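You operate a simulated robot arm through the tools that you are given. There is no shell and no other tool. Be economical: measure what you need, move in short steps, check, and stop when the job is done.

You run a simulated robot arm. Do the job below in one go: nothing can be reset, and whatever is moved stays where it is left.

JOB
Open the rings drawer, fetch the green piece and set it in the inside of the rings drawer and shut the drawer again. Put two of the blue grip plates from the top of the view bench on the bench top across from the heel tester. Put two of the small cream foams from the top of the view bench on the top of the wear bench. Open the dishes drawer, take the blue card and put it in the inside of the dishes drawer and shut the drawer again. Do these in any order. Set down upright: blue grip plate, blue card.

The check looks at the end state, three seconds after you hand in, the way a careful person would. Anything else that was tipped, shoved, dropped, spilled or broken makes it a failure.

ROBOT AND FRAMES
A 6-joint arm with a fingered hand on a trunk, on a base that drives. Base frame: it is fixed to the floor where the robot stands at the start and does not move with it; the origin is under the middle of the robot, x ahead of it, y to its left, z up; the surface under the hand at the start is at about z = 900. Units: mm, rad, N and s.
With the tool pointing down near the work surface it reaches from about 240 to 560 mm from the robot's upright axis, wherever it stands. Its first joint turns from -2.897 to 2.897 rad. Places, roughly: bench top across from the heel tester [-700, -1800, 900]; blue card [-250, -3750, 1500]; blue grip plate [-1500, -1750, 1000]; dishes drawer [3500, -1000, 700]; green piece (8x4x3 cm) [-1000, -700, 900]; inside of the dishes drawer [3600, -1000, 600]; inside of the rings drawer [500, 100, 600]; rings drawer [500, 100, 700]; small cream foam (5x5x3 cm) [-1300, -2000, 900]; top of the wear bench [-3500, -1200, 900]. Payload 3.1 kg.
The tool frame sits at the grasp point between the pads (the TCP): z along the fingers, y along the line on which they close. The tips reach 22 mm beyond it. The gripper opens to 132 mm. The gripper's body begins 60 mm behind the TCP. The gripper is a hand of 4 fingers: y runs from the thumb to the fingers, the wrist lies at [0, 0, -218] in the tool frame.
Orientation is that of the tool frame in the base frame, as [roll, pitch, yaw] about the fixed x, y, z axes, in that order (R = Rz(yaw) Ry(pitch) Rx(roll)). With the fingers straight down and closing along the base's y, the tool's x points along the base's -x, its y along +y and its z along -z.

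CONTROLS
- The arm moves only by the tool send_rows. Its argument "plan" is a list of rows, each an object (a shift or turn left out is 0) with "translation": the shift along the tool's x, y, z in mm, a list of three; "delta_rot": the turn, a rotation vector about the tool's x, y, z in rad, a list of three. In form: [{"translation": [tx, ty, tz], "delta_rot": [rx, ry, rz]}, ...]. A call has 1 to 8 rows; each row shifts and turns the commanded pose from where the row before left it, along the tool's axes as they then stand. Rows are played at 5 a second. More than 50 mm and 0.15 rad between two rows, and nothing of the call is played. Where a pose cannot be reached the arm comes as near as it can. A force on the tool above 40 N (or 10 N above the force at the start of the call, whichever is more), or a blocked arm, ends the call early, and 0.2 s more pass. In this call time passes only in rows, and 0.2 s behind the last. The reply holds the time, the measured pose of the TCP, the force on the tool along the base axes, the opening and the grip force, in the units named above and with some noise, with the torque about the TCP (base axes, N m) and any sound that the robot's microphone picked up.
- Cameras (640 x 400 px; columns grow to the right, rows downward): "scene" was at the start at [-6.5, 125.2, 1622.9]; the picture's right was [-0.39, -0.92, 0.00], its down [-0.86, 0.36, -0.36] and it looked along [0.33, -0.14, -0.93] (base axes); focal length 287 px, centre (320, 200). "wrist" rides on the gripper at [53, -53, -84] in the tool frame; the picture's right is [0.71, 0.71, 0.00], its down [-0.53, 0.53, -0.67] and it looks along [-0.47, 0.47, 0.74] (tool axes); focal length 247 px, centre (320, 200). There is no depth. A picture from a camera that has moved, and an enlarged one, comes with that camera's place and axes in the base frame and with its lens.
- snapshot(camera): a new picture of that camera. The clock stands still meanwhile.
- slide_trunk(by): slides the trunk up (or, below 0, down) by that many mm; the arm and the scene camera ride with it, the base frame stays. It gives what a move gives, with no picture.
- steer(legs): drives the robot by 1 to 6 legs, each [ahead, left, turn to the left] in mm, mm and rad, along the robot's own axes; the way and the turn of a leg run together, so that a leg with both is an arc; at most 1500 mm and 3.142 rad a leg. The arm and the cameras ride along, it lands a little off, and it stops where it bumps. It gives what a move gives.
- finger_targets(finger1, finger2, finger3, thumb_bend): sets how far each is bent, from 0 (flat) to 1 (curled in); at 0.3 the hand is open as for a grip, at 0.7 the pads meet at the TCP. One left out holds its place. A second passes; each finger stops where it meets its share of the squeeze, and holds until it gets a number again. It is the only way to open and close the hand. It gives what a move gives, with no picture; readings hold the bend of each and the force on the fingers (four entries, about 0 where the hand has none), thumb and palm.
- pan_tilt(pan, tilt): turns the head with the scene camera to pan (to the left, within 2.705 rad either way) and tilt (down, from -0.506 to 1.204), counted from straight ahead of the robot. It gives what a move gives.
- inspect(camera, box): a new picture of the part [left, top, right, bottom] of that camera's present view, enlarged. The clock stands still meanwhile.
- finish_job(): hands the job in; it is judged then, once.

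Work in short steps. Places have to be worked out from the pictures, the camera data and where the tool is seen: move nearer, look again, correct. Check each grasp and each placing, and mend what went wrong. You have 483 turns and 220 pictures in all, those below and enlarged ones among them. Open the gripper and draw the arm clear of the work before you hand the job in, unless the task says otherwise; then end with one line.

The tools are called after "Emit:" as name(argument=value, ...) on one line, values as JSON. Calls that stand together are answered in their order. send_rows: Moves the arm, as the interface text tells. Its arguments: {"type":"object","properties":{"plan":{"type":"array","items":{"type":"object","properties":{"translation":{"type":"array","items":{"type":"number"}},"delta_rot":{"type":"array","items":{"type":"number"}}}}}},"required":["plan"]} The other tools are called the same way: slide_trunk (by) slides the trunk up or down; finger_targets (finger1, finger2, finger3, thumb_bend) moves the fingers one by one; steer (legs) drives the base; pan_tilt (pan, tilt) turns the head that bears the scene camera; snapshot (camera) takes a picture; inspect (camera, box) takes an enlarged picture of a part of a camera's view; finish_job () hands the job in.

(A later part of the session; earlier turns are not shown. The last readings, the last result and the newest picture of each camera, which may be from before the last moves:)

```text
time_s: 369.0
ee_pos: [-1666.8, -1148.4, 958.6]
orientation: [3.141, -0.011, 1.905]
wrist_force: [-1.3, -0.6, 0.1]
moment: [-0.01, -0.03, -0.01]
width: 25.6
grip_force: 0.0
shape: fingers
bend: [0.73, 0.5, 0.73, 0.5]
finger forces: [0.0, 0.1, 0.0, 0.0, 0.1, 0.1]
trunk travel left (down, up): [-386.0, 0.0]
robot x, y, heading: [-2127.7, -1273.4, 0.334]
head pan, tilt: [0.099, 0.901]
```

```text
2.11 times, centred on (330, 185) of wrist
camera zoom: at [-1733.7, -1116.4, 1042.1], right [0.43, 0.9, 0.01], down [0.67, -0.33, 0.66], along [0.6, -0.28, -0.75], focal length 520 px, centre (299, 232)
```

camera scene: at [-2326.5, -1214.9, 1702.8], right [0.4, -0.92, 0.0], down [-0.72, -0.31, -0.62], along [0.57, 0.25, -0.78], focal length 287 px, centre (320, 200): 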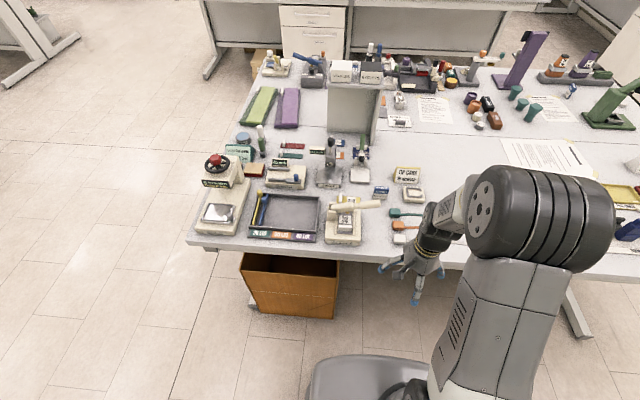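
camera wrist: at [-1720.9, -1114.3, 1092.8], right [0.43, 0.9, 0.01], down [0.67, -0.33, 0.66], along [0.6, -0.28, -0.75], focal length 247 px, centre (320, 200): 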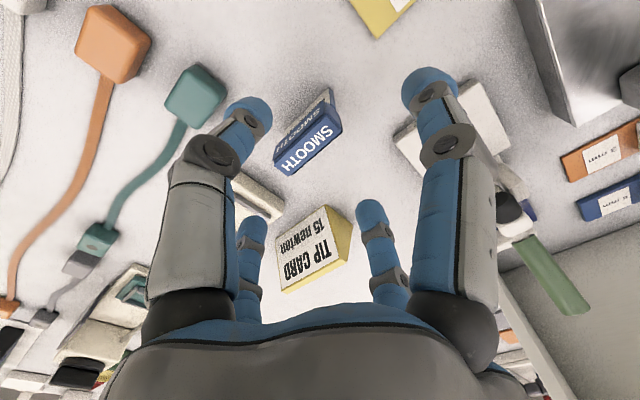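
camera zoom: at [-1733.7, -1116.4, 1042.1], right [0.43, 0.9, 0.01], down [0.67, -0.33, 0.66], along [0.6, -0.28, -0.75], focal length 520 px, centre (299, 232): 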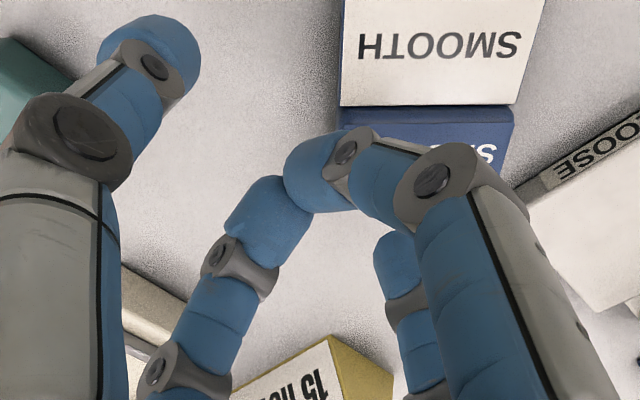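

The ends slipped past and the plate got pushed over. Open, raise, and look.

Emit:
send_rows(plan=[{"translation": [0, 0, -20]}, {"translation": [0, 0, -30]}, {"translation": [0, 0, -30]}])

Emit:
finger_targets(finger1=0.3, finger2=0.3, finger3=0.3, thumb_bend=0.3)

Emit:
snapshot(camera="wrist")

```text
time_s: 369.8
ee_pos: [-1667.7, -1150.5, 1037.7]
orientation: [3.139, -0.012, 1.904]
wrist_force: [0.2, -0.2, 0.6]
moment: [0.02, 0.01, -0.01]
width: 25.5
grip_force: 0.0
shape: fingers
bend: [0.73, 0.5, 0.73, 0.5]
finger forces: [0.0, 0.1, 0.0, 0.0, 0.0, 0.0]
trunk travel left (down, up): [-386.0, 0.0]
robot x, y, heading: [-2124.1, -1270.5, 0.329]
head pan, tilt: [0.099, 0.901]
```

```text
time_s: 370.8
ee_pos: [-1667.7, -1150.0, 1037.9]
orientation: [-3.142, -0.013, 1.905]
wrist_force: [0.2, 0.7, 0.5]
moment: [0.02, 0.05, 0.0]
width: 87.2
grip_force: 0.0
shape: fingers
bend: [0.3, 0.3, 0.3, 0.3]
finger forces: [0.0, 0.0, 0.0, 0.1, 0.0, 0.0]
trunk travel left (down, up): [-386.0, 0.0]
robot x, y, heading: [-2127.6, -1272.9, 0.332]
head pan, tilt: [0.099, 0.901]
```

```text
74 pictures are left
camera wrist: at [-1733.9, -1117.4, 1122.1], right [0.43, 0.9, 0.01], down [0.67, -0.33, 0.66], along [0.6, -0.28, -0.75], focal length 247 px, centre (320, 200)
```

wrist: 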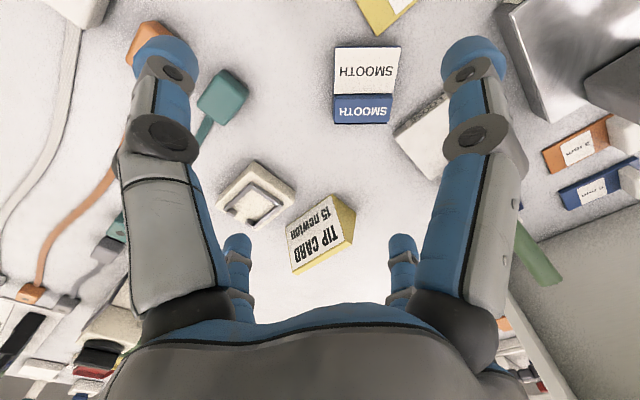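

SMOOTH lies flat on its back, cap pointing forward-right. I'll grip the cap by its two ends (turn the hand 45°) so it can hang upright. First move above the cap and yaw.

Emit:
finger_targets(finger1=0.2, finger2=0.46, finger3=0.3, thumb_bend=0.46)

Emit:
send_rows(plan=[{"translation": [23, 34, 0]}, {"delta_rot": [0, 0, -0.15]}, {"delta_rot": [0, 0, -0.15]}, {"delta_rot": [0, 0, -0.15]}, {"delta_rot": [0, 0, -0.15]}, {"delta_rot": [0, 0, -0.15]}, {"translation": [0, 0, 25], "delta_rot": [0, 0, -0.03]}])

Emit:
snapshot(camera="wrist")

```text
time_s: 371.8
ee_pos: [-1667.2, -1149.9, 1037.1]
orientation: [-3.141, -0.011, 1.906]
wrist_force: [0.7, 0.7, -0.3]
moment: [-0.03, -0.03, -0.01]
width: 80.6
grip_force: 0.1
shape: fingers
bend: [0.2, 0.46, 0.3, 0.46]
finger forces: [0.0, 0.0, 0.0, 0.0, 0.1, 0.0]
trunk travel left (down, up): [-386.0, 0.0]
robot x, y, heading: [-2126.6, -1269.5, 0.334]
head pan, tilt: [0.099, 0.901]
```

```text
time_s: 373.4
ee_pos: [-1642.9, -1116.8, 1014.7]
orientation: [3.133, -0.01, 2.689]
wrist_force: [-0.1, -0.5, 0.3]
moment: [0.0, -0.02, -0.03]
width: 80.7
grip_force: 0.1
shape: fingers
bend: [0.2, 0.46, 0.3, 0.46]
finger forces: [0.0, 0.0, 0.1, 0.1, 0.0, 0.0]
trunk travel left (down, up): [-386.0, 0.0]
robot x, y, heading: [-2127.8, -1273.7, 0.33]
head pan, tilt: [0.099, 0.901]
```

```text
73 pictures are left
camera wrist: at [-1712.5, -1141.7, 1097.4], right [-0.33, 0.95, 0.01], down [0.71, 0.23, 0.67], along [0.63, 0.23, -0.74], focal length 247 px, centre (320, 200)
```

wrist: 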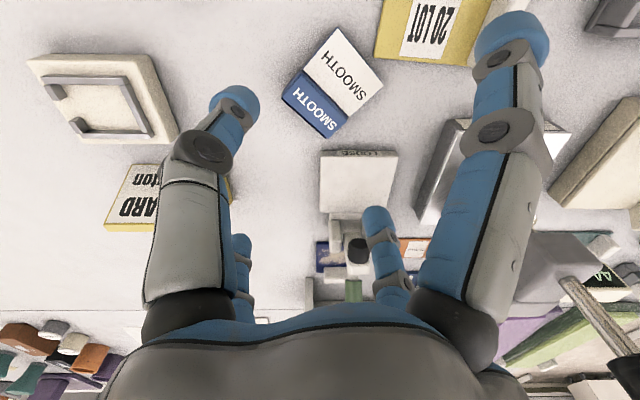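

Aligned well. Tighten finger 2 (a box edge is close), shift 4 mm, and descend to z≈928.

Emit:
finger_targets(finger2=0.52)

Emit:
send_rows(plan=[{"translation": [0, -4, 30]}, {"translation": [0, 0, 25]}, {"translation": [0, 0, 15]}, {"translation": [0, 0, 10]}, {"translation": [0, 0, 6]}])

Emit:
snapshot(camera="wrist")

```text
time_s: 374.4
ee_pos: [-1642.8, -1117.9, 1014.9]
orientation: [3.132, -0.009, 2.686]
wrist_force: [-1.0, 0.1, -0.5]
moment: [-0.06, -0.03, 0.03]
width: 80.5
grip_force: 0.1
shape: fingers
bend: [0.2, 0.52, 0.3, 0.46]
finger forces: [0.0, 0.1, 0.0, 0.0, 0.1, 0.1]
trunk travel left (down, up): [-386.0, 0.0]
robot x, y, heading: [-2127.1, -1270.8, 0.331]
head pan, tilt: [0.099, 0.901]
```

```text
time_s: 375.6
ee_pos: [-1646.5, -1118.7, 928.9]
orientation: [3.132, -0.007, 2.687]
wrist_force: [1.1, -0.1, 4.4]
moment: [-0.1, 0.02, -0.01]
width: 80.8
grip_force: 2.0
shape: fingers
bend: [0.2, 0.52, 0.3, 0.46]
finger forces: [0.0, 0.6, 0.0, 0.0, 2.9, 0.0]
trunk travel left (down, up): [-386.0, 0.0]
robot x, y, heading: [-2130.6, -1274.0, 0.327]
head pan, tilt: [0.099, 0.901]
```

```text
72 pictures are left
camera wrist: at [-1715.4, -1143.8, 1011.7], right [-0.32, 0.95, 0.01], down [0.7, 0.23, 0.67], along [0.63, 0.23, -0.74], focal length 247 px, centre (320, 200)
```

wrist: 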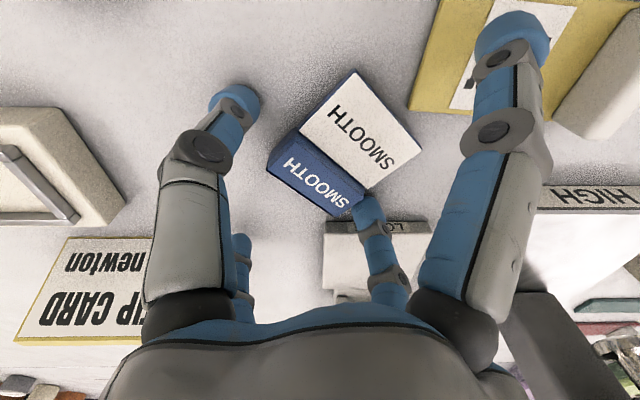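

Tips touch the table; raise 3 mm and close thumb and finger 2 on the cap ends.

Emit:
send_rows(plan=[{"translation": [0, 0, -3]}])

Emit:
finger_targets(finger2=0.75, thumb_bend=0.75)

Emit:
send_rows(plan=[{"translation": [0, 0, -8]}, {"translation": [0, 0, -12]}, {"translation": [0, 0, -20]}, {"translation": [0, 0, -20]}, {"translation": [0, 0, -20]}, {"translation": [0, 0, -20]}])

Emit:
snapshot(camera="wrist")

```text
time_s: 376.0
ee_pos: [-1645.7, -1120.3, 930.7]
orientation: [3.133, -0.01, 2.685]
wrist_force: [0.4, 0.0, 0.6]
moment: [0.0, 0.03, -0.02]
width: 80.6
grip_force: 0.0
shape: fingers
bend: [0.2, 0.52, 0.3, 0.46]
finger forces: [0.1, 0.0, 0.0, 0.0, 0.0, 0.0]
trunk travel left (down, up): [-386.0, 0.0]
robot x, y, heading: [-2127.9, -1271.4, 0.331]
head pan, tilt: [0.099, 0.901]
```

```text
time_s: 377.0
ee_pos: [-1645.2, -1119.6, 931.0]
orientation: [3.131, -0.007, 2.686]
wrist_force: [0.2, -0.7, 3.3]
moment: [0.11, -0.04, -0.01]
width: 70.2
grip_force: 13.0
shape: fingers
bend: [0.2, 0.51, 0.3, 0.64]
finger forces: [0.1, 12.0, 0.0, 0.0, 12.7, 0.0]
trunk travel left (down, up): [-386.0, 0.0]
robot x, y, heading: [-2126.0, -1270.0, 0.332]
head pan, tilt: [0.099, 0.901]
```

```text
time_s: 378.4
ee_pos: [-1646.7, -1121.5, 1030.1]
orientation: [3.133, -0.007, 2.687]
wrist_force: [0.1, -0.4, 0.2]
moment: [-0.01, 0.0, 0.01]
width: 70.1
grip_force: 12.1
shape: fingers
bend: [0.2, 0.51, 0.3, 0.65]
finger forces: [0.0, 12.4, 0.0, 0.0, 12.2, 0.1]
trunk travel left (down, up): [-386.0, 0.0]
robot x, y, heading: [-2129.2, -1274.2, 0.33]
head pan, tilt: [0.099, 0.901]
```

```text
71 pictures are left
camera wrist: at [-1715.3, -1146.2, 1113.9], right [-0.32, 0.95, 0.01], down [0.71, 0.23, 0.67], along [0.63, 0.23, -0.74], focal length 247 px, centre (320, 200)
```

wrist: 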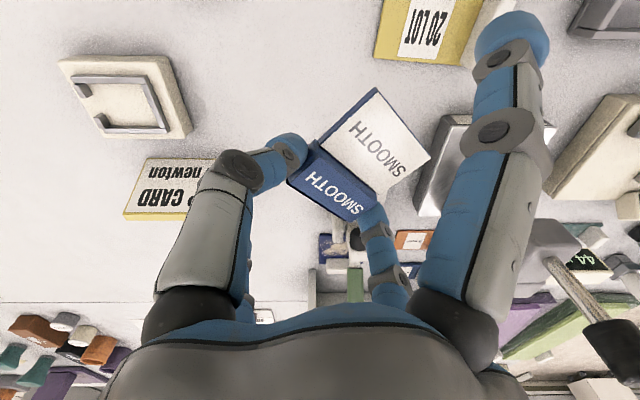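

Held firmly by the ends (12 N) but friction keeps it horizontal. I reduce the squeeze a little so it can swing down by gravity.

Emit:
finger_targets(finger2=0.54, thumb_bend=0.67)

Emit:
snapshot(camera="wrist")

```text
time_s: 379.4
ee_pos: [-1644.9, -1120.3, 1030.2]
orientation: [3.134, -0.007, 2.687]
wrist_force: [-0.4, -0.2, -0.8]
moment: [0.02, -0.02, 0.0]
width: 70.0
grip_force: 3.9
shape: fingers
bend: [0.2, 0.5, 0.3, 0.64]
finger forces: [0.1, 4.0, 0.0, 0.0, 4.0, 0.0]
trunk travel left (down, up): [-386.0, 0.0]
robot x, y, heading: [-2128.8, -1272.6, 0.333]
head pan, tilt: [0.099, 0.901]
```

```text
70 pictures are left
camera wrist: at [-1715.0, -1146.0, 1113.5], right [-0.32, 0.95, 0.01], down [0.71, 0.23, 0.67], along [0.63, 0.23, -0.74], focal length 247 px, centre (320, 200)
```

wrist: 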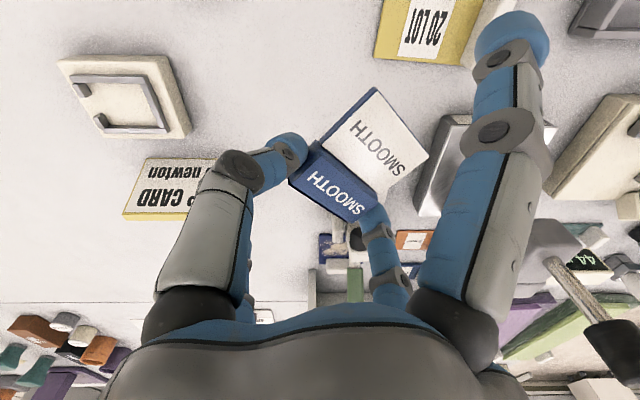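

Grip is now 4 N and adjustable. Lower a bit (in case it slips) and reduce further.

Emit:
send_rows(plan=[{"translation": [0, 0, 15]}, {"translation": [0, 0, 15]}, {"translation": [0, 0, 15]}, {"translation": [0, 0, 8]}])

Emit:
finger_targets(finger2=0.52, thumb_bend=0.655)

Emit:
snapshot(camera="wrist")

```text
time_s: 380.4
ee_pos: [-1645.2, -1119.7, 977.3]
orientation: [3.134, -0.008, 2.686]
wrist_force: [-0.9, -0.1, -0.4]
moment: [-0.04, 0.0, -0.03]
width: 70.0
grip_force: 4.2
shape: fingers
bend: [0.2, 0.5, 0.3, 0.64]
finger forces: [0.0, 4.0, 0.1, 0.0, 3.9, 0.1]
trunk travel left (down, up): [-386.0, 0.0]
robot x, y, heading: [-2124.3, -1273.6, 0.33]
head pan, tilt: [0.099, 0.901]
```

```text
time_s: 381.4
ee_pos: [-1646.2, -1120.6, 976.0]
orientation: [3.133, -0.008, 2.688]
wrist_force: [-0.4, 0.3, -1.0]
moment: [-0.01, -0.01, -0.01]
width: 70.1
grip_force: 2.8
shape: fingers
bend: [0.2, 0.49, 0.3, 0.63]
finger forces: [0.1, 2.5, 0.1, 0.0, 2.6, 0.0]
trunk travel left (down, up): [-386.0, 0.0]
robot x, y, heading: [-2130.9, -1272.6, 0.332]
head pan, tilt: [0.099, 0.901]
```

```text
69 pictures are left
camera wrist: at [-1714.8, -1144.8, 1060.0], right [-0.32, 0.95, 0.01], down [0.71, 0.23, 0.67], along [0.63, 0.23, -0.74], focal length 247 px, centre (320, 200)
```

wrist: 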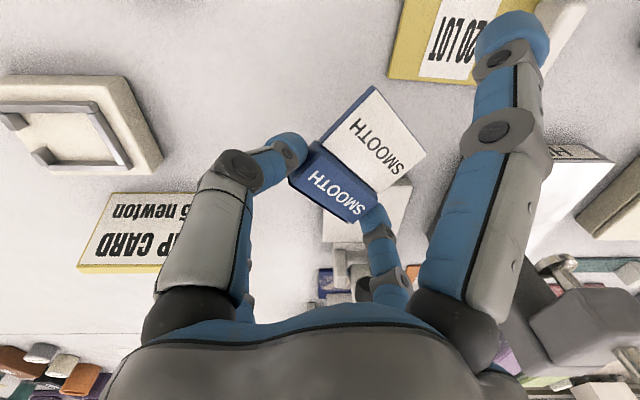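

Emit:
finger_targets(finger2=0.505, thumb_bend=0.645)

Emit:
finger_targets(finger2=0.5, thumb_bend=0.64)

Emit:
snapshot(camera="wrist")

```text
time_s: 382.4
ee_pos: [-1644.7, -1120.6, 977.5]
orientation: [3.133, -0.008, 2.685]
wrist_force: [-0.4, -0.4, -1.3]
moment: [-0.05, -0.01, 0.01]
width: 70.3
grip_force: 1.3
shape: fingers
bend: [0.2, 0.48, 0.3, 0.63]
finger forces: [0.0, 1.6, 0.0, 0.1, 1.4, 0.0]
trunk travel left (down, up): [-386.0, 0.0]
robot x, y, heading: [-2129.8, -1274.9, 0.335]
head pan, tilt: [0.099, 0.901]
```

```text
time_s: 383.4
ee_pos: [-1645.6, -1119.5, 976.8]
orientation: [3.133, -0.01, 2.685]
wrist_force: [0.4, -0.2, -0.7]
moment: [-0.01, 0.01, 0.0]
width: 70.0
grip_force: 1.1
shape: fingers
bend: [0.2, 0.48, 0.3, 0.63]
finger forces: [0.0, 1.3, 0.0, 0.1, 1.3, 0.0]
trunk travel left (down, up): [-386.0, 0.0]
robot x, y, heading: [-2129.5, -1274.3, 0.327]
head pan, tilt: [0.099, 0.901]
```

```text
68 pictures are left
camera wrist: at [-1714.8, -1144.8, 1060.0], right [-0.32, 0.95, 0.01], down [0.71, 0.23, 0.67], along [0.63, 0.23, -0.74], focal length 247 px, centre (320, 200)
```

wrist: 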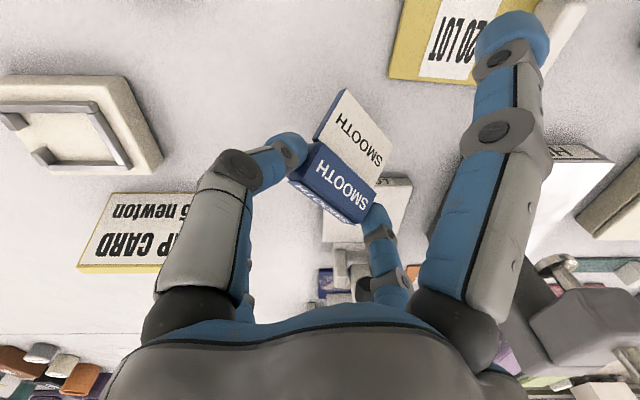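

It is rotating downward. Ease slightly more.

Emit:
finger_targets(finger2=0.497, thumb_bend=0.637)

Emit:
finger_targets(finger2=0.495, thumb_bend=0.635)

Emit:
snapshot(camera="wrist")

```text
time_s: 384.4
ee_pos: [-1644.8, -1119.7, 976.5]
orientation: [3.134, -0.008, 2.687]
wrist_force: [0.1, 0.6, -0.5]
moment: [-0.01, -0.01, -0.02]
width: 70.2
grip_force: 0.8
shape: fingers
bend: [0.2, 0.48, 0.3, 0.63]
finger forces: [0.0, 0.7, 0.0, 0.1, 0.7, 0.0]
trunk travel left (down, up): [-386.0, 0.0]
robot x, y, heading: [-2128.8, -1271.1, 0.334]
head pan, tilt: [0.099, 0.901]
```

```text
time_s: 385.4
ee_pos: [-1645.6, -1118.9, 977.3]
orientation: [3.135, -0.01, 2.687]
wrist_force: [0.3, 0.1, -1.1]
moment: [0.0, 0.0, 0.0]
width: 70.2
grip_force: 1.3
shape: fingers
bend: [0.2, 0.48, 0.3, 0.63]
finger forces: [0.0, 0.7, 0.0, 0.0, 0.6, 0.0]
trunk travel left (down, up): [-386.0, 0.0]
robot x, y, heading: [-2129.1, -1271.3, 0.332]
head pan, tilt: [0.099, 0.901]
```

```text
67 pictures are left
camera wrist: at [-1714.8, -1144.8, 1060.0], right [-0.32, 0.95, 0.01], down [0.71, 0.23, 0.67], along [0.63, 0.23, -0.74], focal length 247 px, centre (320, 200)
```

wrist: 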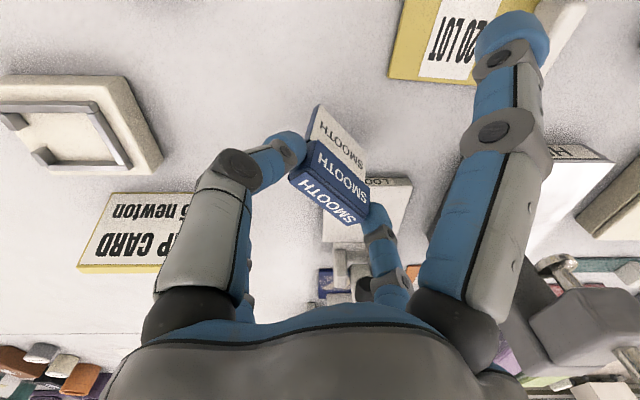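

Now it hangs upright. Tighten the grip again.

Emit:
finger_targets(finger2=0.57, thumb_bend=0.71)

Emit:
send_rows(plan=[{"translation": [0, 0, -15]}, {"translation": [0, 0, -20]}, {"translation": [0, 0, -20]}, {"translation": [0, 0, -15]}])

Emit:
inspect(camera="wrist", box=[240, 90, 420, 250])

```text
time_s: 386.4
ee_pos: [-1645.3, -1120.3, 978.0]
orientation: [3.131, -0.008, 2.686]
wrist_force: [0.1, -0.3, -1.8]
moment: [0.0, -0.02, -0.02]
width: 69.8
grip_force: 6.5
shape: fingers
bend: [0.2, 0.48, 0.3, 0.66]
finger forces: [0.0, 6.4, 0.0, 0.1, 6.3, 0.0]
trunk travel left (down, up): [-386.0, 0.0]
robot x, y, heading: [-2124.1, -1274.3, 0.333]
head pan, tilt: [0.099, 0.901]
```

```text
time_s: 387.4
ee_pos: [-1644.9, -1122.3, 1048.3]
orientation: [3.131, -0.009, 2.688]
wrist_force: [0.0, 0.0, -0.5]
moment: [-0.01, -0.02, 0.01]
width: 69.5
grip_force: 6.2
shape: fingers
bend: [0.2, 0.48, 0.3, 0.66]
finger forces: [0.0, 6.4, 0.0, 0.0, 6.4, 0.0]
trunk travel left (down, up): [-386.0, 0.0]
robot x, y, heading: [-2124.7, -1275.6, 0.332]
head pan, tilt: [0.099, 0.901]
```

```text
2.50 times, centred on (330, 170) of wrist
camera zoom: at [-1715.4, -1145.9, 1131.6], right [-0.32, 0.95, 0.01], down [0.71, 0.23, 0.67], along [0.63, 0.23, -0.74], focal length 617 px, centre (295, 275)
```

zoom: 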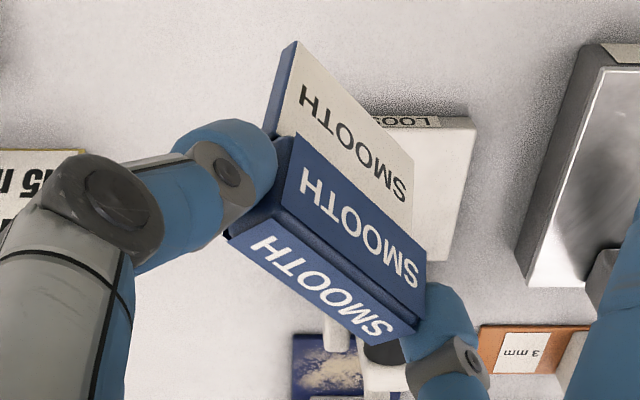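

Good. Retract and carry it around to the heel-tester corner.

Emit:
send_rows(plan=[{"translation": [20, -20, 0]}, {"translation": [26, -26, 0]}, {"translation": [26, -26, 0]}])

Emit:
steer(legs=[[-280, 0, 0], [0, -930, 0], [0, -930, 0], [0, 0, 1.565], [0, -730, 0], [0, -730, 0]])

Emit:
pan_tilt(pan=0.0, tilt=0.9)

Emit:
snapshot(camera="scene")

```text
time_s: 388.2
ee_pos: [-1741.5, -1153.3, 1046.6]
orientation: [3.132, -0.006, 2.685]
wrist_force: [-0.7, 0.3, -1.6]
moment: [-0.01, -0.01, 0.06]
width: 69.2
grip_force: 6.4
shape: fingers
bend: [0.2, 0.48, 0.3, 0.66]
finger forces: [0.1, 6.4, 0.0, 0.0, 6.3, 0.2]
trunk travel left (down, up): [-386.0, 0.0]
robot x, y, heading: [-2127.5, -1274.6, 0.333]
head pan, tilt: [0.099, 0.901]
```

```text
time_s: 409.9
ee_pos: [-560.5, -2190.7, 1046.6]
orientation: [3.134, -0.01, -2.001]
wrist_force: [0.2, 0.0, -0.3]
moment: [0.01, 0.02, -0.02]
width: 68.1
grip_force: 0.0
shape: fingers
bend: [0.2, 0.56, 0.3, 0.71]
finger forces: [0.1, 0.0, 0.1, 0.0, 0.0, 0.0]
trunk travel left (down, up): [-386.0, 0.0]
robot x, y, heading: [-433.2, -2573.9, 1.923]
head pan, tilt: [0.099, 0.901]
```

```text
time_s: 410.6
ee_pos: [-561.5, -2191.8, 1046.7]
orientation: [3.132, -0.009, -2.004]
wrist_force: [-0.4, 0.6, -0.4]
moment: [0.03, 0.04, -0.01]
width: 67.8
grip_force: 0.1
shape: fingers
bend: [0.2, 0.56, 0.3, 0.71]
finger forces: [0.1, 0.1, 0.0, 0.0, 0.1, 0.0]
trunk travel left (down, up): [-386.0, 0.0]
robot x, y, heading: [-431.3, -2576.3, 1.925]
head pan, tilt: [0.0, 0.901]
```

```text
65 pictures are left
camera scene: at [-574.6, -2612.8, 1702.8], right [0.94, 0.35, 0.0], down [0.27, -0.73, -0.62], along [-0.22, 0.58, -0.78], focal length 287 px, centre (320, 200)
```

scene: 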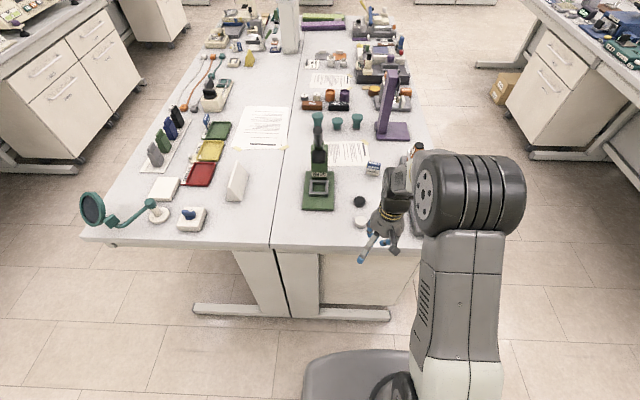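

SMOOTH slipped out on the way. I look for it along the path.

Emit:
pan_tilt(pan=1.4, tilt=0.6)

Emit:
snapshot(camera="scene")

```text
time_s: 412.1
ee_pos: [-560.4, -2192.1, 1046.1]
orientation: [3.133, -0.009, -2.001]
wrist_force: [0.0, 0.0, 0.0]
moment: [0.03, 0.01, 0.04]
width: 68.1
grip_force: 0.1
shape: fingers
bend: [0.2, 0.56, 0.3, 0.71]
finger forces: [0.0, 0.0, 0.1, 0.0, 0.0, 0.0]
trunk travel left (down, up): [-386.0, 0.0]
robot x, y, heading: [-436.1, -2571.3, 1.927]
head pan, tilt: [1.4, 0.6]
```

```text
64 pictures are left
camera scene: at [-635.3, -2699.8, 1727.5], right [-0.18, 0.98, 0.0], down [0.56, 0.1, -0.82], along [-0.81, -0.15, -0.57], focal length 287 px, centre (320, 200)
```

scene: 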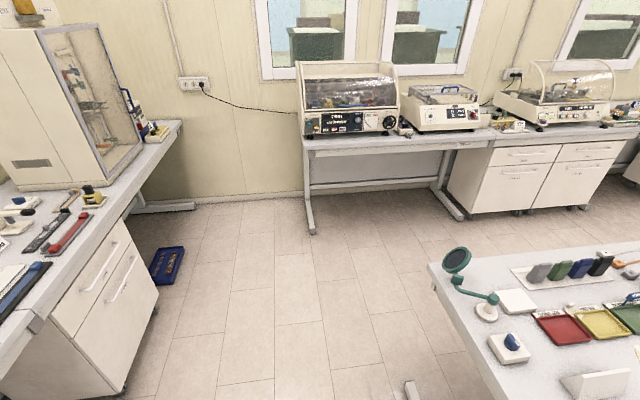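

Emit:
steer(legs=[[0, 700, 0], [0, 700, 0]])

Emit:
pan_tilt(pan=0.3, tilt=0.6)

Emit:
snapshot(camera="scene")

```text
time_s: 419.5
ee_pos: [-1892.0, -2662.5, 1047.4]
orientation: [3.133, -0.008, -2.026]
wrist_force: [-0.7, 0.2, -0.6]
moment: [0.0, -0.01, 0.02]
width: 67.9
grip_force: 0.1
shape: fingers
bend: [0.2, 0.56, 0.3, 0.71]
finger forces: [0.0, 0.0, 0.0, 0.0, 0.0, 0.1]
trunk travel left (down, up): [-386.0, 0.0]
robot x, y, heading: [-1772.9, -3049.7, 1.9]
head pan, tilt: [1.4, 0.6]
```

```text
time_s: 420.8
ee_pos: [-1890.4, -2663.1, 1045.6]
orientation: [3.133, -0.01, -2.025]
wrist_force: [-0.1, 0.7, 0.2]
moment: [0.01, 0.03, 0.02]
width: 68.1
grip_force: 0.1
shape: fingers
bend: [0.2, 0.56, 0.3, 0.71]
finger forces: [0.0, 0.0, 0.1, 0.0, 0.0, 0.0]
trunk travel left (down, up): [-386.0, 0.0]
robot x, y, heading: [-1767.8, -3049.2, 1.903]
head pan, tilt: [0.3, 0.6]
```

```text
63 pictures are left
camera scene: at [-1942.1, -3084.1, 1727.6], right [0.81, 0.59, 0.0], down [0.33, -0.46, -0.83], along [-0.49, 0.67, -0.56], focal length 287 px, centre (320, 200)
```

scene: 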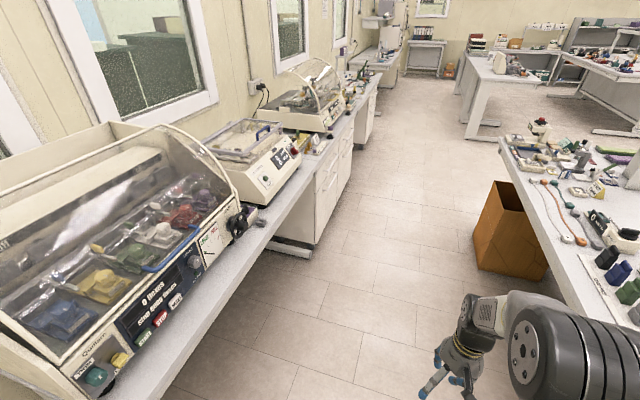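

Emit:
pan_tilt(pan=0.9, tilt=1.1)

Emit:
snapshot(camera="scene")

Emit:
pan_tilt(pan=-0.7, tilt=0.8)

Emit:
snapshot(camera="scene")

```text
time_s: 421.8
ee_pos: [-1891.8, -2662.3, 1046.7]
orientation: [3.132, -0.008, -2.025]
wrist_force: [0.2, 0.5, -0.4]
moment: [0.04, -0.03, -0.01]
width: 68.1
grip_force: 0.1
shape: fingers
bend: [0.2, 0.56, 0.3, 0.71]
finger forces: [0.1, 0.0, 0.0, 0.0, 0.0, 0.1]
trunk travel left (down, up): [-386.0, 0.0]
robot x, y, heading: [-1770.2, -3050.6, 1.897]
head pan, tilt: [0.901, 1.1]
```

```text
62 pictures are left
camera scene: at [-1949.5, -3134.2, 1689.0], right [0.33, 0.94, 0.0], down [0.84, -0.3, -0.45], along [-0.43, 0.15, -0.89], focal length 287 px, centre (320, 200)
```

scene: 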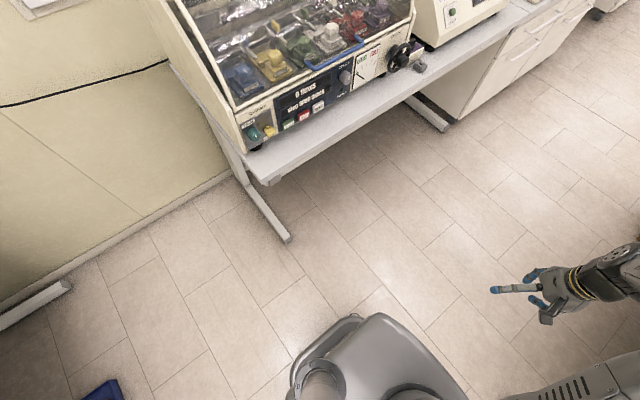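

```text
time_s: 423.5
ee_pos: [-1890.1, -2663.0, 1047.1]
orientation: [3.134, -0.007, -2.026]
wrist_force: [-0.5, -0.1, 0.6]
moment: [-0.01, 0.03, -0.02]
width: 67.7
grip_force: 0.0
shape: fingers
bend: [0.2, 0.56, 0.3, 0.71]
finger forces: [0.0, 0.0, 0.0, 0.0, 0.0, 0.1]
trunk travel left (down, up): [-386.0, 0.0]
robot x, y, heading: [-1768.3, -3050.5, 1.902]
head pan, tilt: [-0.7, 0.799]
```

```text
61 pictures are left
camera scene: at [-1860.9, -3080.1, 1710.7], right [0.93, -0.36, 0.0], down [-0.26, -0.67, -0.7], along [0.25, 0.65, -0.72], focal length 287 px, centre (320, 200)
```

scene: 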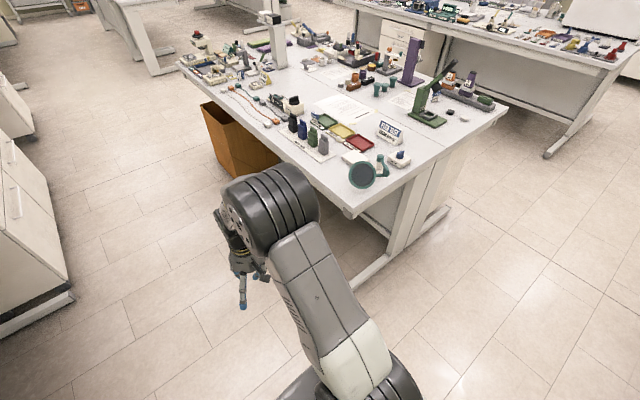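

Emit:
snapshot(camera="wrist")

```text
60 pictures are left
camera wrist: at [-1863.7, -2733.1, 1129.3], right [-0.95, -0.32, 0.01], down [-0.23, 0.71, 0.67], along [-0.22, 0.63, -0.74], focal length 247 px, centre (320, 200)
```

wrist: 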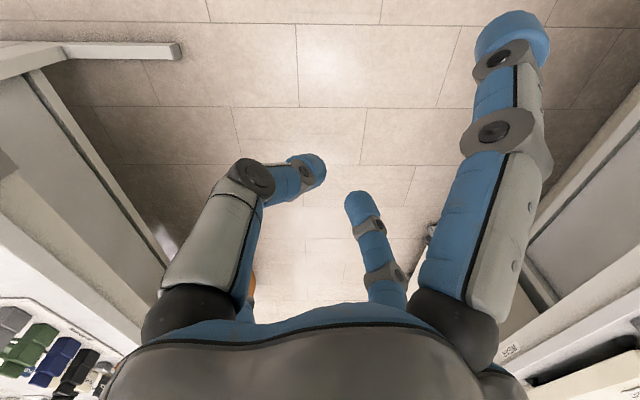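

Not here. Go back to the pick-up area and look at the bench, floor and bin there.

Emit:
steer(legs=[[0, 0, -1.57], [0, 850, 0], [0, 800, 0]])

Emit:
pan_tilt(pan=0.2, tilt=0.9)

Emit:
snapshot(camera="scene")

```text
time_s: 435.7
ee_pos: [-1911.7, -1374.0, 1046.4]
orientation: [3.132, -0.008, 2.685]
wrist_force: [-0.2, 0.2, -0.3]
moment: [-0.02, -0.02, -0.01]
width: 67.9
grip_force: 0.0
shape: fingers
bend: [0.2, 0.56, 0.3, 0.71]
finger forces: [0.0, 0.1, 0.0, 0.1, 0.0, 0.0]
trunk travel left (down, up): [-386.0, 0.0]
robot x, y, heading: [-2298.9, -1490.8, 0.328]
head pan, tilt: [-0.7, 0.799]
```

```text
time_s: 436.9
ee_pos: [-1911.0, -1375.5, 1046.6]
orientation: [3.132, -0.008, 2.684]
wrist_force: [0.4, 0.2, -0.1]
moment: [-0.01, -0.01, 0.0]
width: 68.1
grip_force: 0.1
shape: fingers
bend: [0.2, 0.56, 0.3, 0.71]
finger forces: [0.1, 0.0, 0.1, 0.1, 0.0, 0.1]
trunk travel left (down, up): [-386.0, 0.0]
robot x, y, heading: [-2297.5, -1492.5, 0.327]
head pan, tilt: [0.201, 0.901]
```

```text
59 pictures are left
camera scene: at [-2336.2, -1334.7, 1702.8], right [0.51, -0.86, 0.0], down [-0.68, -0.4, -0.62], along [0.54, 0.31, -0.78], focal length 287 px, centre (320, 200)
```

scene: 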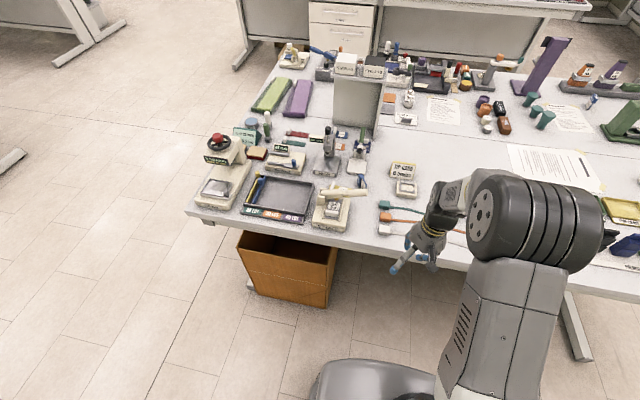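

Emit:
inspect(camera="scene", box=[230, 150, 440, 310])

```text
2.50 times, centred on (335, 230) of scene
camera zoom: at [-2336.2, -1334.7, 1702.8], right [0.51, -0.86, 0.0], down [-0.68, -0.4, -0.62], along [0.54, 0.31, -0.78], focal length 717 px, centre (282, 125)
```

zoom: 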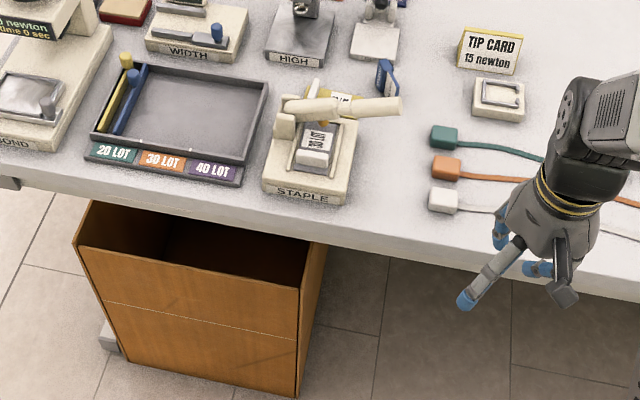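

Found it: on the bench near the stapler lever. Zoom in.

Emit:
inspect(camera="scene", box=[335, 160, 385, 195])

```text
11.43 times, centred on (360, 178) of scene
camera zoom: at [-2336.2, -1334.7, 1702.8], right [0.51, -0.86, 0.0], down [-0.68, -0.4, -0.62], along [0.54, 0.31, -0.78], focal length 3278 px, centre (-137, 457)
```

zoom: 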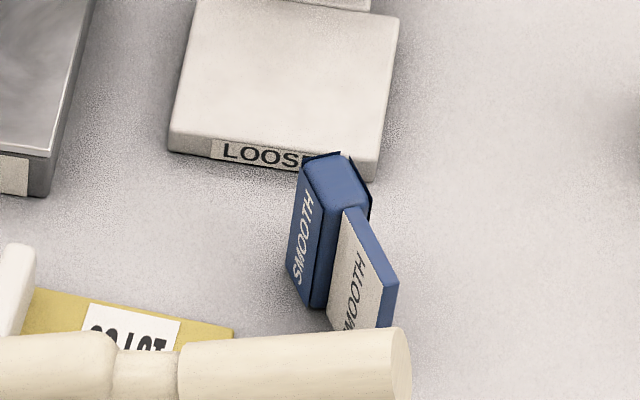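

It stands on its side edge, cap end toward the LOOSE box. I'll pinch the cap's faces (hand yawed to match) and let it swing upright. Drive back in and turn the hand.

Emit:
finger_targets(finger1=1.0, finger2=0.5, finger3=0.3, thumb_bend=0.5)

Emit:
steer(legs=[[0, 150, 0], [230, 0, 0]])

Emit:
send_rows(plan=[{"translation": [-23, 31, 0], "delta_rot": [0, 0, -0.15]}, {"translation": [-18, 34, 0], "delta_rot": [0, 0, -0.15]}, {"delta_rot": [0, 0, -0.15]}, {"delta_rot": [0, 0, -0.15]}, {"delta_rot": [0, 0, -0.15]}, {"delta_rot": [0, 0, -0.15]}, {"delta_rot": [0, 0, -0.15]}, {"delta_rot": [0, 0, -0.15]}])

Emit:
snapshot(camera="wrist")

```text
time_s: 437.9
ee_pos: [-1911.7, -1374.2, 1045.6]
orientation: [3.133, -0.009, 2.683]
wrist_force: [-0.2, -0.4, -0.4]
moment: [-0.01, -0.02, -0.01]
width: 51.4
grip_force: 0.2
shape: fingers
bend: [1.0, 0.5, 0.3, 0.5]
finger forces: [0.1, 0.0, 0.0, 0.0, 0.0, 0.1]
trunk travel left (down, up): [-386.0, 0.0]
robot x, y, heading: [-2299.0, -1490.2, 0.332]
head pan, tilt: [0.201, 0.901]
```

```text
time_s: 440.6
ee_pos: [-1737.2, -1155.0, 1046.4]
orientation: [3.132, -0.01, 2.689]
wrist_force: [0.1, 0.1, 0.6]
moment: [-0.03, 0.02, 0.04]
width: 51.6
grip_force: 0.0
shape: fingers
bend: [1.0, 0.5, 0.3, 0.5]
finger forces: [0.1, 0.0, 0.1, 0.0, 0.0, 0.0]
trunk travel left (down, up): [-386.0, 0.0]
robot x, y, heading: [-2124.6, -1276.0, 0.332]
head pan, tilt: [0.201, 0.901]
```

```text
time_s: 442.4
ee_pos: [-1676.6, -1112.5, 1046.3]
orientation: [3.132, 0.004, -2.393]
wrist_force: [-0.3, 0.0, 0.4]
moment: [-0.01, 0.0, -0.04]
width: 51.7
grip_force: 0.0
shape: fingers
bend: [1.0, 0.5, 0.3, 0.5]
finger forces: [0.0, 0.0, 0.0, 0.0, 0.0, 0.0]
trunk travel left (down, up): [-386.0, 0.0]
robot x, y, heading: [-2126.3, -1273.4, 0.337]
head pan, tilt: [0.201, 0.901]
```

```text
56 pictures are left
camera wrist: at [-1677.5, -1186.7, 1129.0], right [-1.0, 0.04, 0.0], down [0.03, 0.74, 0.68], along [0.02, 0.68, -0.74], focal length 247 px, centre (320, 200)
```

wrist: 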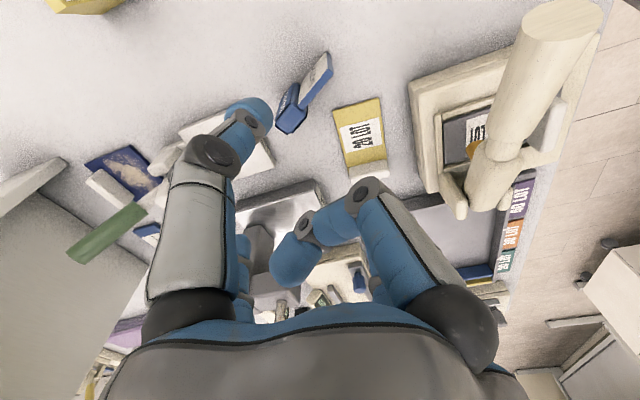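

Emit:
send_rows(plan=[{"translation": [-16, -16, 20], "delta_rot": [0, 0, -0.1]}, {"translation": [0, 0, 30]}])

Emit:
inspect(camera="wrist", box=[220, 80, 440, 270])

```text
time_s: 443.0
ee_pos: [-1654.8, -1109.8, 995.6]
orientation: [3.132, 0.006, -2.295]
wrist_force: [0.5, -0.7, 0.8]
moment: [-0.01, -0.02, -0.03]
width: 51.6
grip_force: 0.0
shape: fingers
bend: [1.0, 0.5, 0.3, 0.5]
finger forces: [0.0, 0.0, 0.0, 0.0, 0.0, 0.0]
trunk travel left (down, up): [-386.0, 0.0]
robot x, y, heading: [-2122.8, -1273.4, 0.336]
head pan, tilt: [0.201, 0.901]
```

```text
2.11 times, centred on (330, 175) of wrist
camera zoom: at [-1647.8, -1185.6, 1078.5], right [-1.0, -0.06, 0.0], down [-0.04, 0.73, 0.68], along [-0.04, 0.68, -0.74], focal length 520 px, centre (299, 253)
```

zoom: 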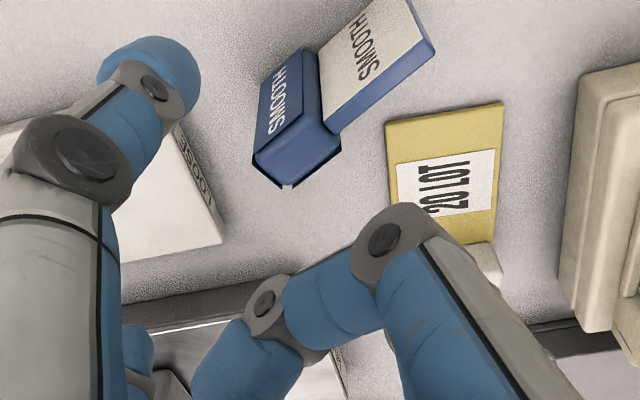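

Emit:
send_rows(plan=[{"translation": [-7, 4, 20]}, {"translation": [0, 0, 15]}, {"translation": [0, 0, 10]}])

Emit:
snapshot(camera="wrist")

```text
time_s: 443.8
ee_pos: [-1651.5, -1102.5, 950.3]
orientation: [3.133, 0.007, -2.295]
wrist_force: [-0.4, -0.4, -0.1]
moment: [0.0, 0.0, -0.03]
width: 51.5
grip_force: 0.0
shape: fingers
bend: [1.0, 0.5, 0.3, 0.5]
finger forces: [0.1, 0.0, 0.0, 0.1, 0.0, 0.0]
trunk travel left (down, up): [-386.0, 0.0]
robot x, y, heading: [-2123.6, -1272.8, 0.33]
head pan, tilt: [0.201, 0.901]
```

```text
54 pictures are left
camera wrist: at [-1646.5, -1178.2, 1033.2], right [-1.0, -0.06, 0.0], down [-0.04, 0.73, 0.68], along [-0.04, 0.68, -0.74], focal length 247 px, centre (320, 200)
```

wrist: 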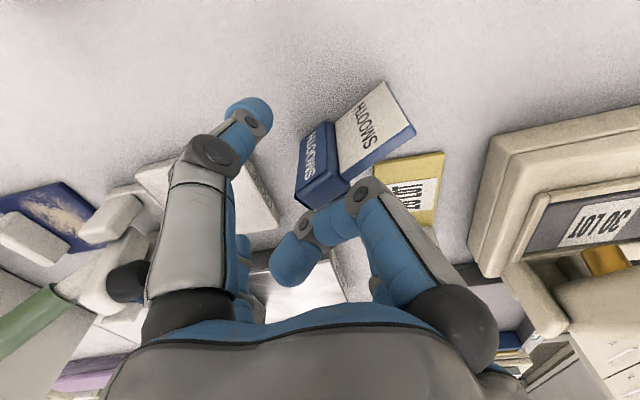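

Emit:
send_rows(plan=[{"translation": [0, 0, 4]}])

Emit:
finger_targets(finger2=0.78, thumb_bend=0.78)

Emit:
snapshot(camera="wrist")

```text
time_s: 444.2
ee_pos: [-1653.3, -1102.9, 948.1]
orientation: [3.131, 0.005, -2.298]
wrist_force: [0.2, 0.0, 0.1]
moment: [0.01, 0.02, 0.0]
width: 51.6
grip_force: 0.0
shape: fingers
bend: [1.0, 0.5, 0.3, 0.5]
finger forces: [0.0, 0.1, 0.1, 0.0, 0.1, 0.0]
trunk travel left (down, up): [-386.0, 0.0]
robot x, y, heading: [-2123.4, -1274.2, 0.335]
head pan, tilt: [0.201, 0.901]
```

```text
time_s: 445.2
ee_pos: [-1652.9, -1101.5, 947.0]
orientation: [3.132, 0.005, -2.297]
wrist_force: [-0.7, 0.3, -0.4]
moment: [0.01, -0.01, 0.01]
width: 30.9
grip_force: 8.2
shape: fingers
bend: [1.0, 0.62, 0.3, 0.73]
finger forces: [0.0, 8.0, 0.0, 0.0, 7.9, 0.0]
trunk travel left (down, up): [-386.0, 0.0]
robot x, y, heading: [-2122.4, -1273.5, 0.328]
head pan, tilt: [0.201, 0.901]
```

```text
53 pictures are left
camera wrist: at [-1647.1, -1178.0, 1029.3], right [-1.0, -0.06, 0.0], down [-0.04, 0.73, 0.68], along [-0.04, 0.68, -0.74], focal length 247 px, centre (320, 200)
```

wrist: 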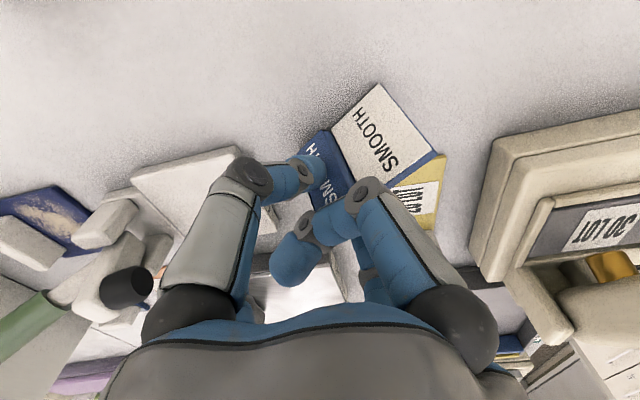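

Gripped at 8 N. Lift 40 mm and loosen gradually to let it swing upright.

Emit:
send_rows(plan=[{"translation": [0, 0, -10]}, {"translation": [0, 0, -15]}, {"translation": [0, 0, -15]}])

Emit:
finger_targets(finger2=0.65, thumb_bend=0.75)

Emit:
finger_targets(finger2=0.635, thumb_bend=0.735)

```text
time_s: 446.0
ee_pos: [-1652.9, -1103.6, 988.6]
orientation: [3.132, 0.006, -2.296]
wrist_force: [-0.5, -0.4, -0.9]
moment: [0.02, 0.0, -0.01]
width: 31.2
grip_force: 7.6
shape: fingers
bend: [1.0, 0.62, 0.3, 0.73]
finger forces: [0.1, 8.0, 0.0, 0.1, 7.7, 0.1]
trunk travel left (down, up): [-386.0, 0.0]
robot x, y, heading: [-2126.1, -1275.3, 0.334]
head pan, tilt: [0.201, 0.901]
```

```text
time_s: 447.0
ee_pos: [-1651.9, -1102.7, 987.1]
orientation: [3.131, 0.007, -2.297]
wrist_force: [0.3, 0.2, -0.7]
moment: [0.0, -0.02, 0.03]
width: 30.5
grip_force: 3.4
shape: fingers
bend: [1.0, 0.61, 0.3, 0.73]
finger forces: [0.0, 3.3, 0.0, 0.0, 3.1, 0.0]
trunk travel left (down, up): [-386.0, 0.0]
robot x, y, heading: [-2124.7, -1271.3, 0.332]
head pan, tilt: [0.201, 0.901]
```

```text
time_s: 448.0
ee_pos: [-1651.8, -1102.7, 987.6]
orientation: [3.132, 0.006, -2.297]
wrist_force: [-0.6, 1.0, -1.1]
moment: [-0.02, 0.01, -0.01]
width: 31.2
grip_force: 1.1
shape: fingers
bend: [1.0, 0.61, 0.3, 0.72]
finger forces: [0.0, 1.6, 0.1, 0.0, 1.4, 0.1]
trunk travel left (down, up): [-386.0, 0.0]
robot x, y, heading: [-2124.2, -1273.6, 0.332]
head pan, tilt: [0.201, 0.901]
```

Emit:
finger_targets(finger2=0.628, thumb_bend=0.728)

Emit:
snapshot(camera="wrist")

```text
time_s: 449.0
ee_pos: [-1651.9, -1102.2, 987.2]
orientation: [3.131, 0.006, -2.296]
wrist_force: [0.5, -0.4, -1.1]
moment: [0.01, 0.03, -0.01]
width: 31.3
grip_force: 1.2
shape: fingers
bend: [1.0, 0.61, 0.3, 0.71]
finger forces: [0.0, 1.1, 0.1, 0.1, 0.9, 0.1]
trunk travel left (down, up): [-386.0, 0.0]
robot x, y, heading: [-2124.7, -1274.3, 0.332]
head pan, tilt: [0.201, 0.901]
```

```text
52 pictures are left
camera wrist: at [-1646.4, -1178.1, 1070.0], right [-1.0, -0.06, 0.0], down [-0.04, 0.73, 0.68], along [-0.04, 0.68, -0.74], focal length 247 px, centre (320, 200)
```

wrist: 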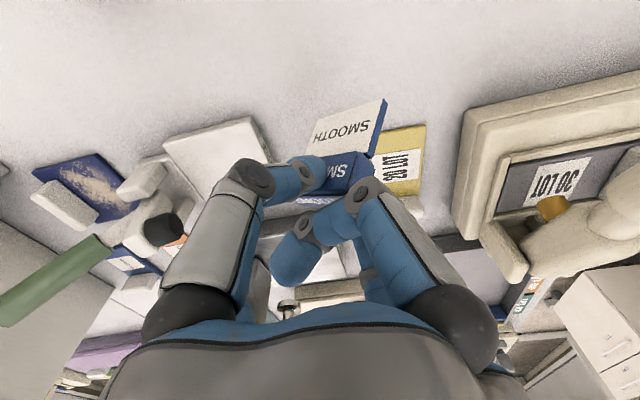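

It swung upright in-plane. Tighten the face grip, lift and verify before travelling.

Emit:
finger_targets(finger2=0.76, thumb_bend=0.86)

Emit:
send_rows(plan=[{"translation": [0, 0, -10]}, {"translation": [0, 0, -15]}, {"translation": [0, 0, -20]}, {"translation": [0, 0, -15]}])

Emit:
inspect(camera="wrist", box=[240, 80, 420, 240])

```text
time_s: 450.0
ee_pos: [-1653.4, -1101.8, 987.7]
orientation: [3.13, 0.008, -2.297]
wrist_force: [0.0, -0.4, -1.2]
moment: [0.01, 0.0, 0.02]
width: 23.1
grip_force: 8.8
shape: fingers
bend: [1.0, 0.58, 0.3, 0.82]
finger forces: [0.0, 8.9, 0.1, 0.1, 8.6, 0.1]
trunk travel left (down, up): [-386.0, 0.0]
robot x, y, heading: [-2124.4, -1273.8, 0.335]
head pan, tilt: [0.201, 0.901]
```

```text
time_s: 451.0
ee_pos: [-1653.3, -1104.5, 1048.1]
orientation: [3.13, 0.008, -2.297]
wrist_force: [0.0, 0.2, -1.4]
moment: [0.01, 0.01, 0.0]
width: 23.1
grip_force: 8.5
shape: fingers
bend: [1.0, 0.58, 0.3, 0.82]
finger forces: [0.0, 9.0, 0.0, 0.1, 8.6, 0.1]
trunk travel left (down, up): [-386.0, 0.0]
robot x, y, heading: [-2125.5, -1274.7, 0.338]
head pan, tilt: [0.201, 0.901]
```

```text
2.50 times, centred on (330, 160) of wrist
camera zoom: at [-1647.6, -1180.2, 1131.3], right [-1.0, -0.06, 0.0], down [-0.04, 0.73, 0.68], along [-0.04, 0.68, -0.74], focal length 617 px, centre (295, 300)
```

zoom: 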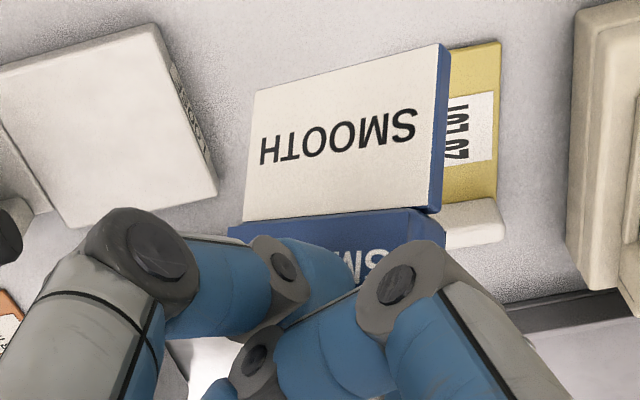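

Firm at 9 N. Retract and carry it around again.

Emit:
send_rows(plan=[{"translation": [22, 12, 0]}, {"translation": [31, 18, 0]}, {"translation": [31, 18, 0]}, {"translation": [22, 12, 0]}])

Emit:
steer(legs=[[-280, 0, 0]])

Emit:
steer(legs=[[0, -930, 0], [0, -950, 0]])

Emit:
steer(legs=[[0, 0, 1.565]])

Emit:
steer(legs=[[0, -730, 0], [0, -720, 0]])

```text
time_s: 452.0
ee_pos: [-1766.6, -1143.2, 1049.3]
orientation: [3.133, 0.009, -2.297]
wrist_force: [2.7, 1.7, 0.9]
moment: [0.02, -0.04, -0.02]
width: 21.4
grip_force: 10.3
shape: fingers
bend: [1.0, 0.58, 0.3, 0.85]
finger forces: [0.1, 10.5, 0.0, 0.1, 11.6, 0.0]
trunk travel left (down, up): [-386.0, 0.0]
robot x, y, heading: [-2125.2, -1273.4, 0.335]
head pan, tilt: [0.201, 0.901]
```

```text
time_s: 454.0
ee_pos: [-2032.8, -1236.5, 1048.4]
orientation: [3.131, 0.007, -2.298]
wrist_force: [0.1, -0.5, -0.5]
moment: [-0.04, -0.02, 0.0]
width: 21.8
grip_force: 10.0
shape: fingers
bend: [1.0, 0.58, 0.3, 0.85]
finger forces: [0.0, 10.2, 0.0, 0.0, 9.8, 0.0]
trunk travel left (down, up): [-386.0, 0.0]
robot x, y, heading: [-2391.3, -1366.2, 0.336]
head pan, tilt: [0.201, 0.901]
```

```text
time_s: 463.4
ee_pos: [-1419.6, -2999.5, 1049.7]
orientation: [3.131, 0.007, -2.287]
wrist_force: [0.1, 0.6, -0.4]
moment: [-0.01, 0.01, 0.01]
width: 21.5
grip_force: 9.8
shape: fingers
bend: [1.0, 0.58, 0.3, 0.85]
finger forces: [0.0, 10.0, 0.0, 0.1, 9.8, 0.0]
trunk travel left (down, up): [-386.0, 0.0]
robot x, y, heading: [-1779.8, -3131.7, 0.343]
head pan, tilt: [0.201, 0.901]
```

```text
time_s: 467.6
ee_pos: [-1916.7, -2777.6, 1048.1]
orientation: [3.133, 0.008, -0.703]
wrist_force: [-0.2, -0.4, -1.2]
moment: [0.0, -0.02, 0.0]
width: 21.6
grip_force: 9.8
shape: fingers
bend: [1.0, 0.58, 0.3, 0.85]
finger forces: [0.1, 9.8, 0.1, 0.0, 9.3, 0.0]
trunk travel left (down, up): [-386.0, 0.0]
robot x, y, heading: [-1779.7, -3133.8, 1.926]
head pan, tilt: [0.201, 0.901]
```

```text
time_s: 475.1
ee_pos: [-557.2, -2282.1, 1050.2]
orientation: [3.132, 0.006, -0.72]
wrist_force: [-0.5, 0.2, -0.2]
moment: [-0.03, -0.03, -0.03]
width: 21.1
grip_force: 9.2
shape: fingers
bend: [1.0, 0.58, 0.3, 0.85]
finger forces: [0.0, 9.8, 0.0, 0.0, 9.6, 0.0]
trunk travel left (down, up): [-386.0, 0.0]
robot x, y, heading: [-422.0, -2641.2, 1.908]
head pan, tilt: [0.201, 0.901]
```

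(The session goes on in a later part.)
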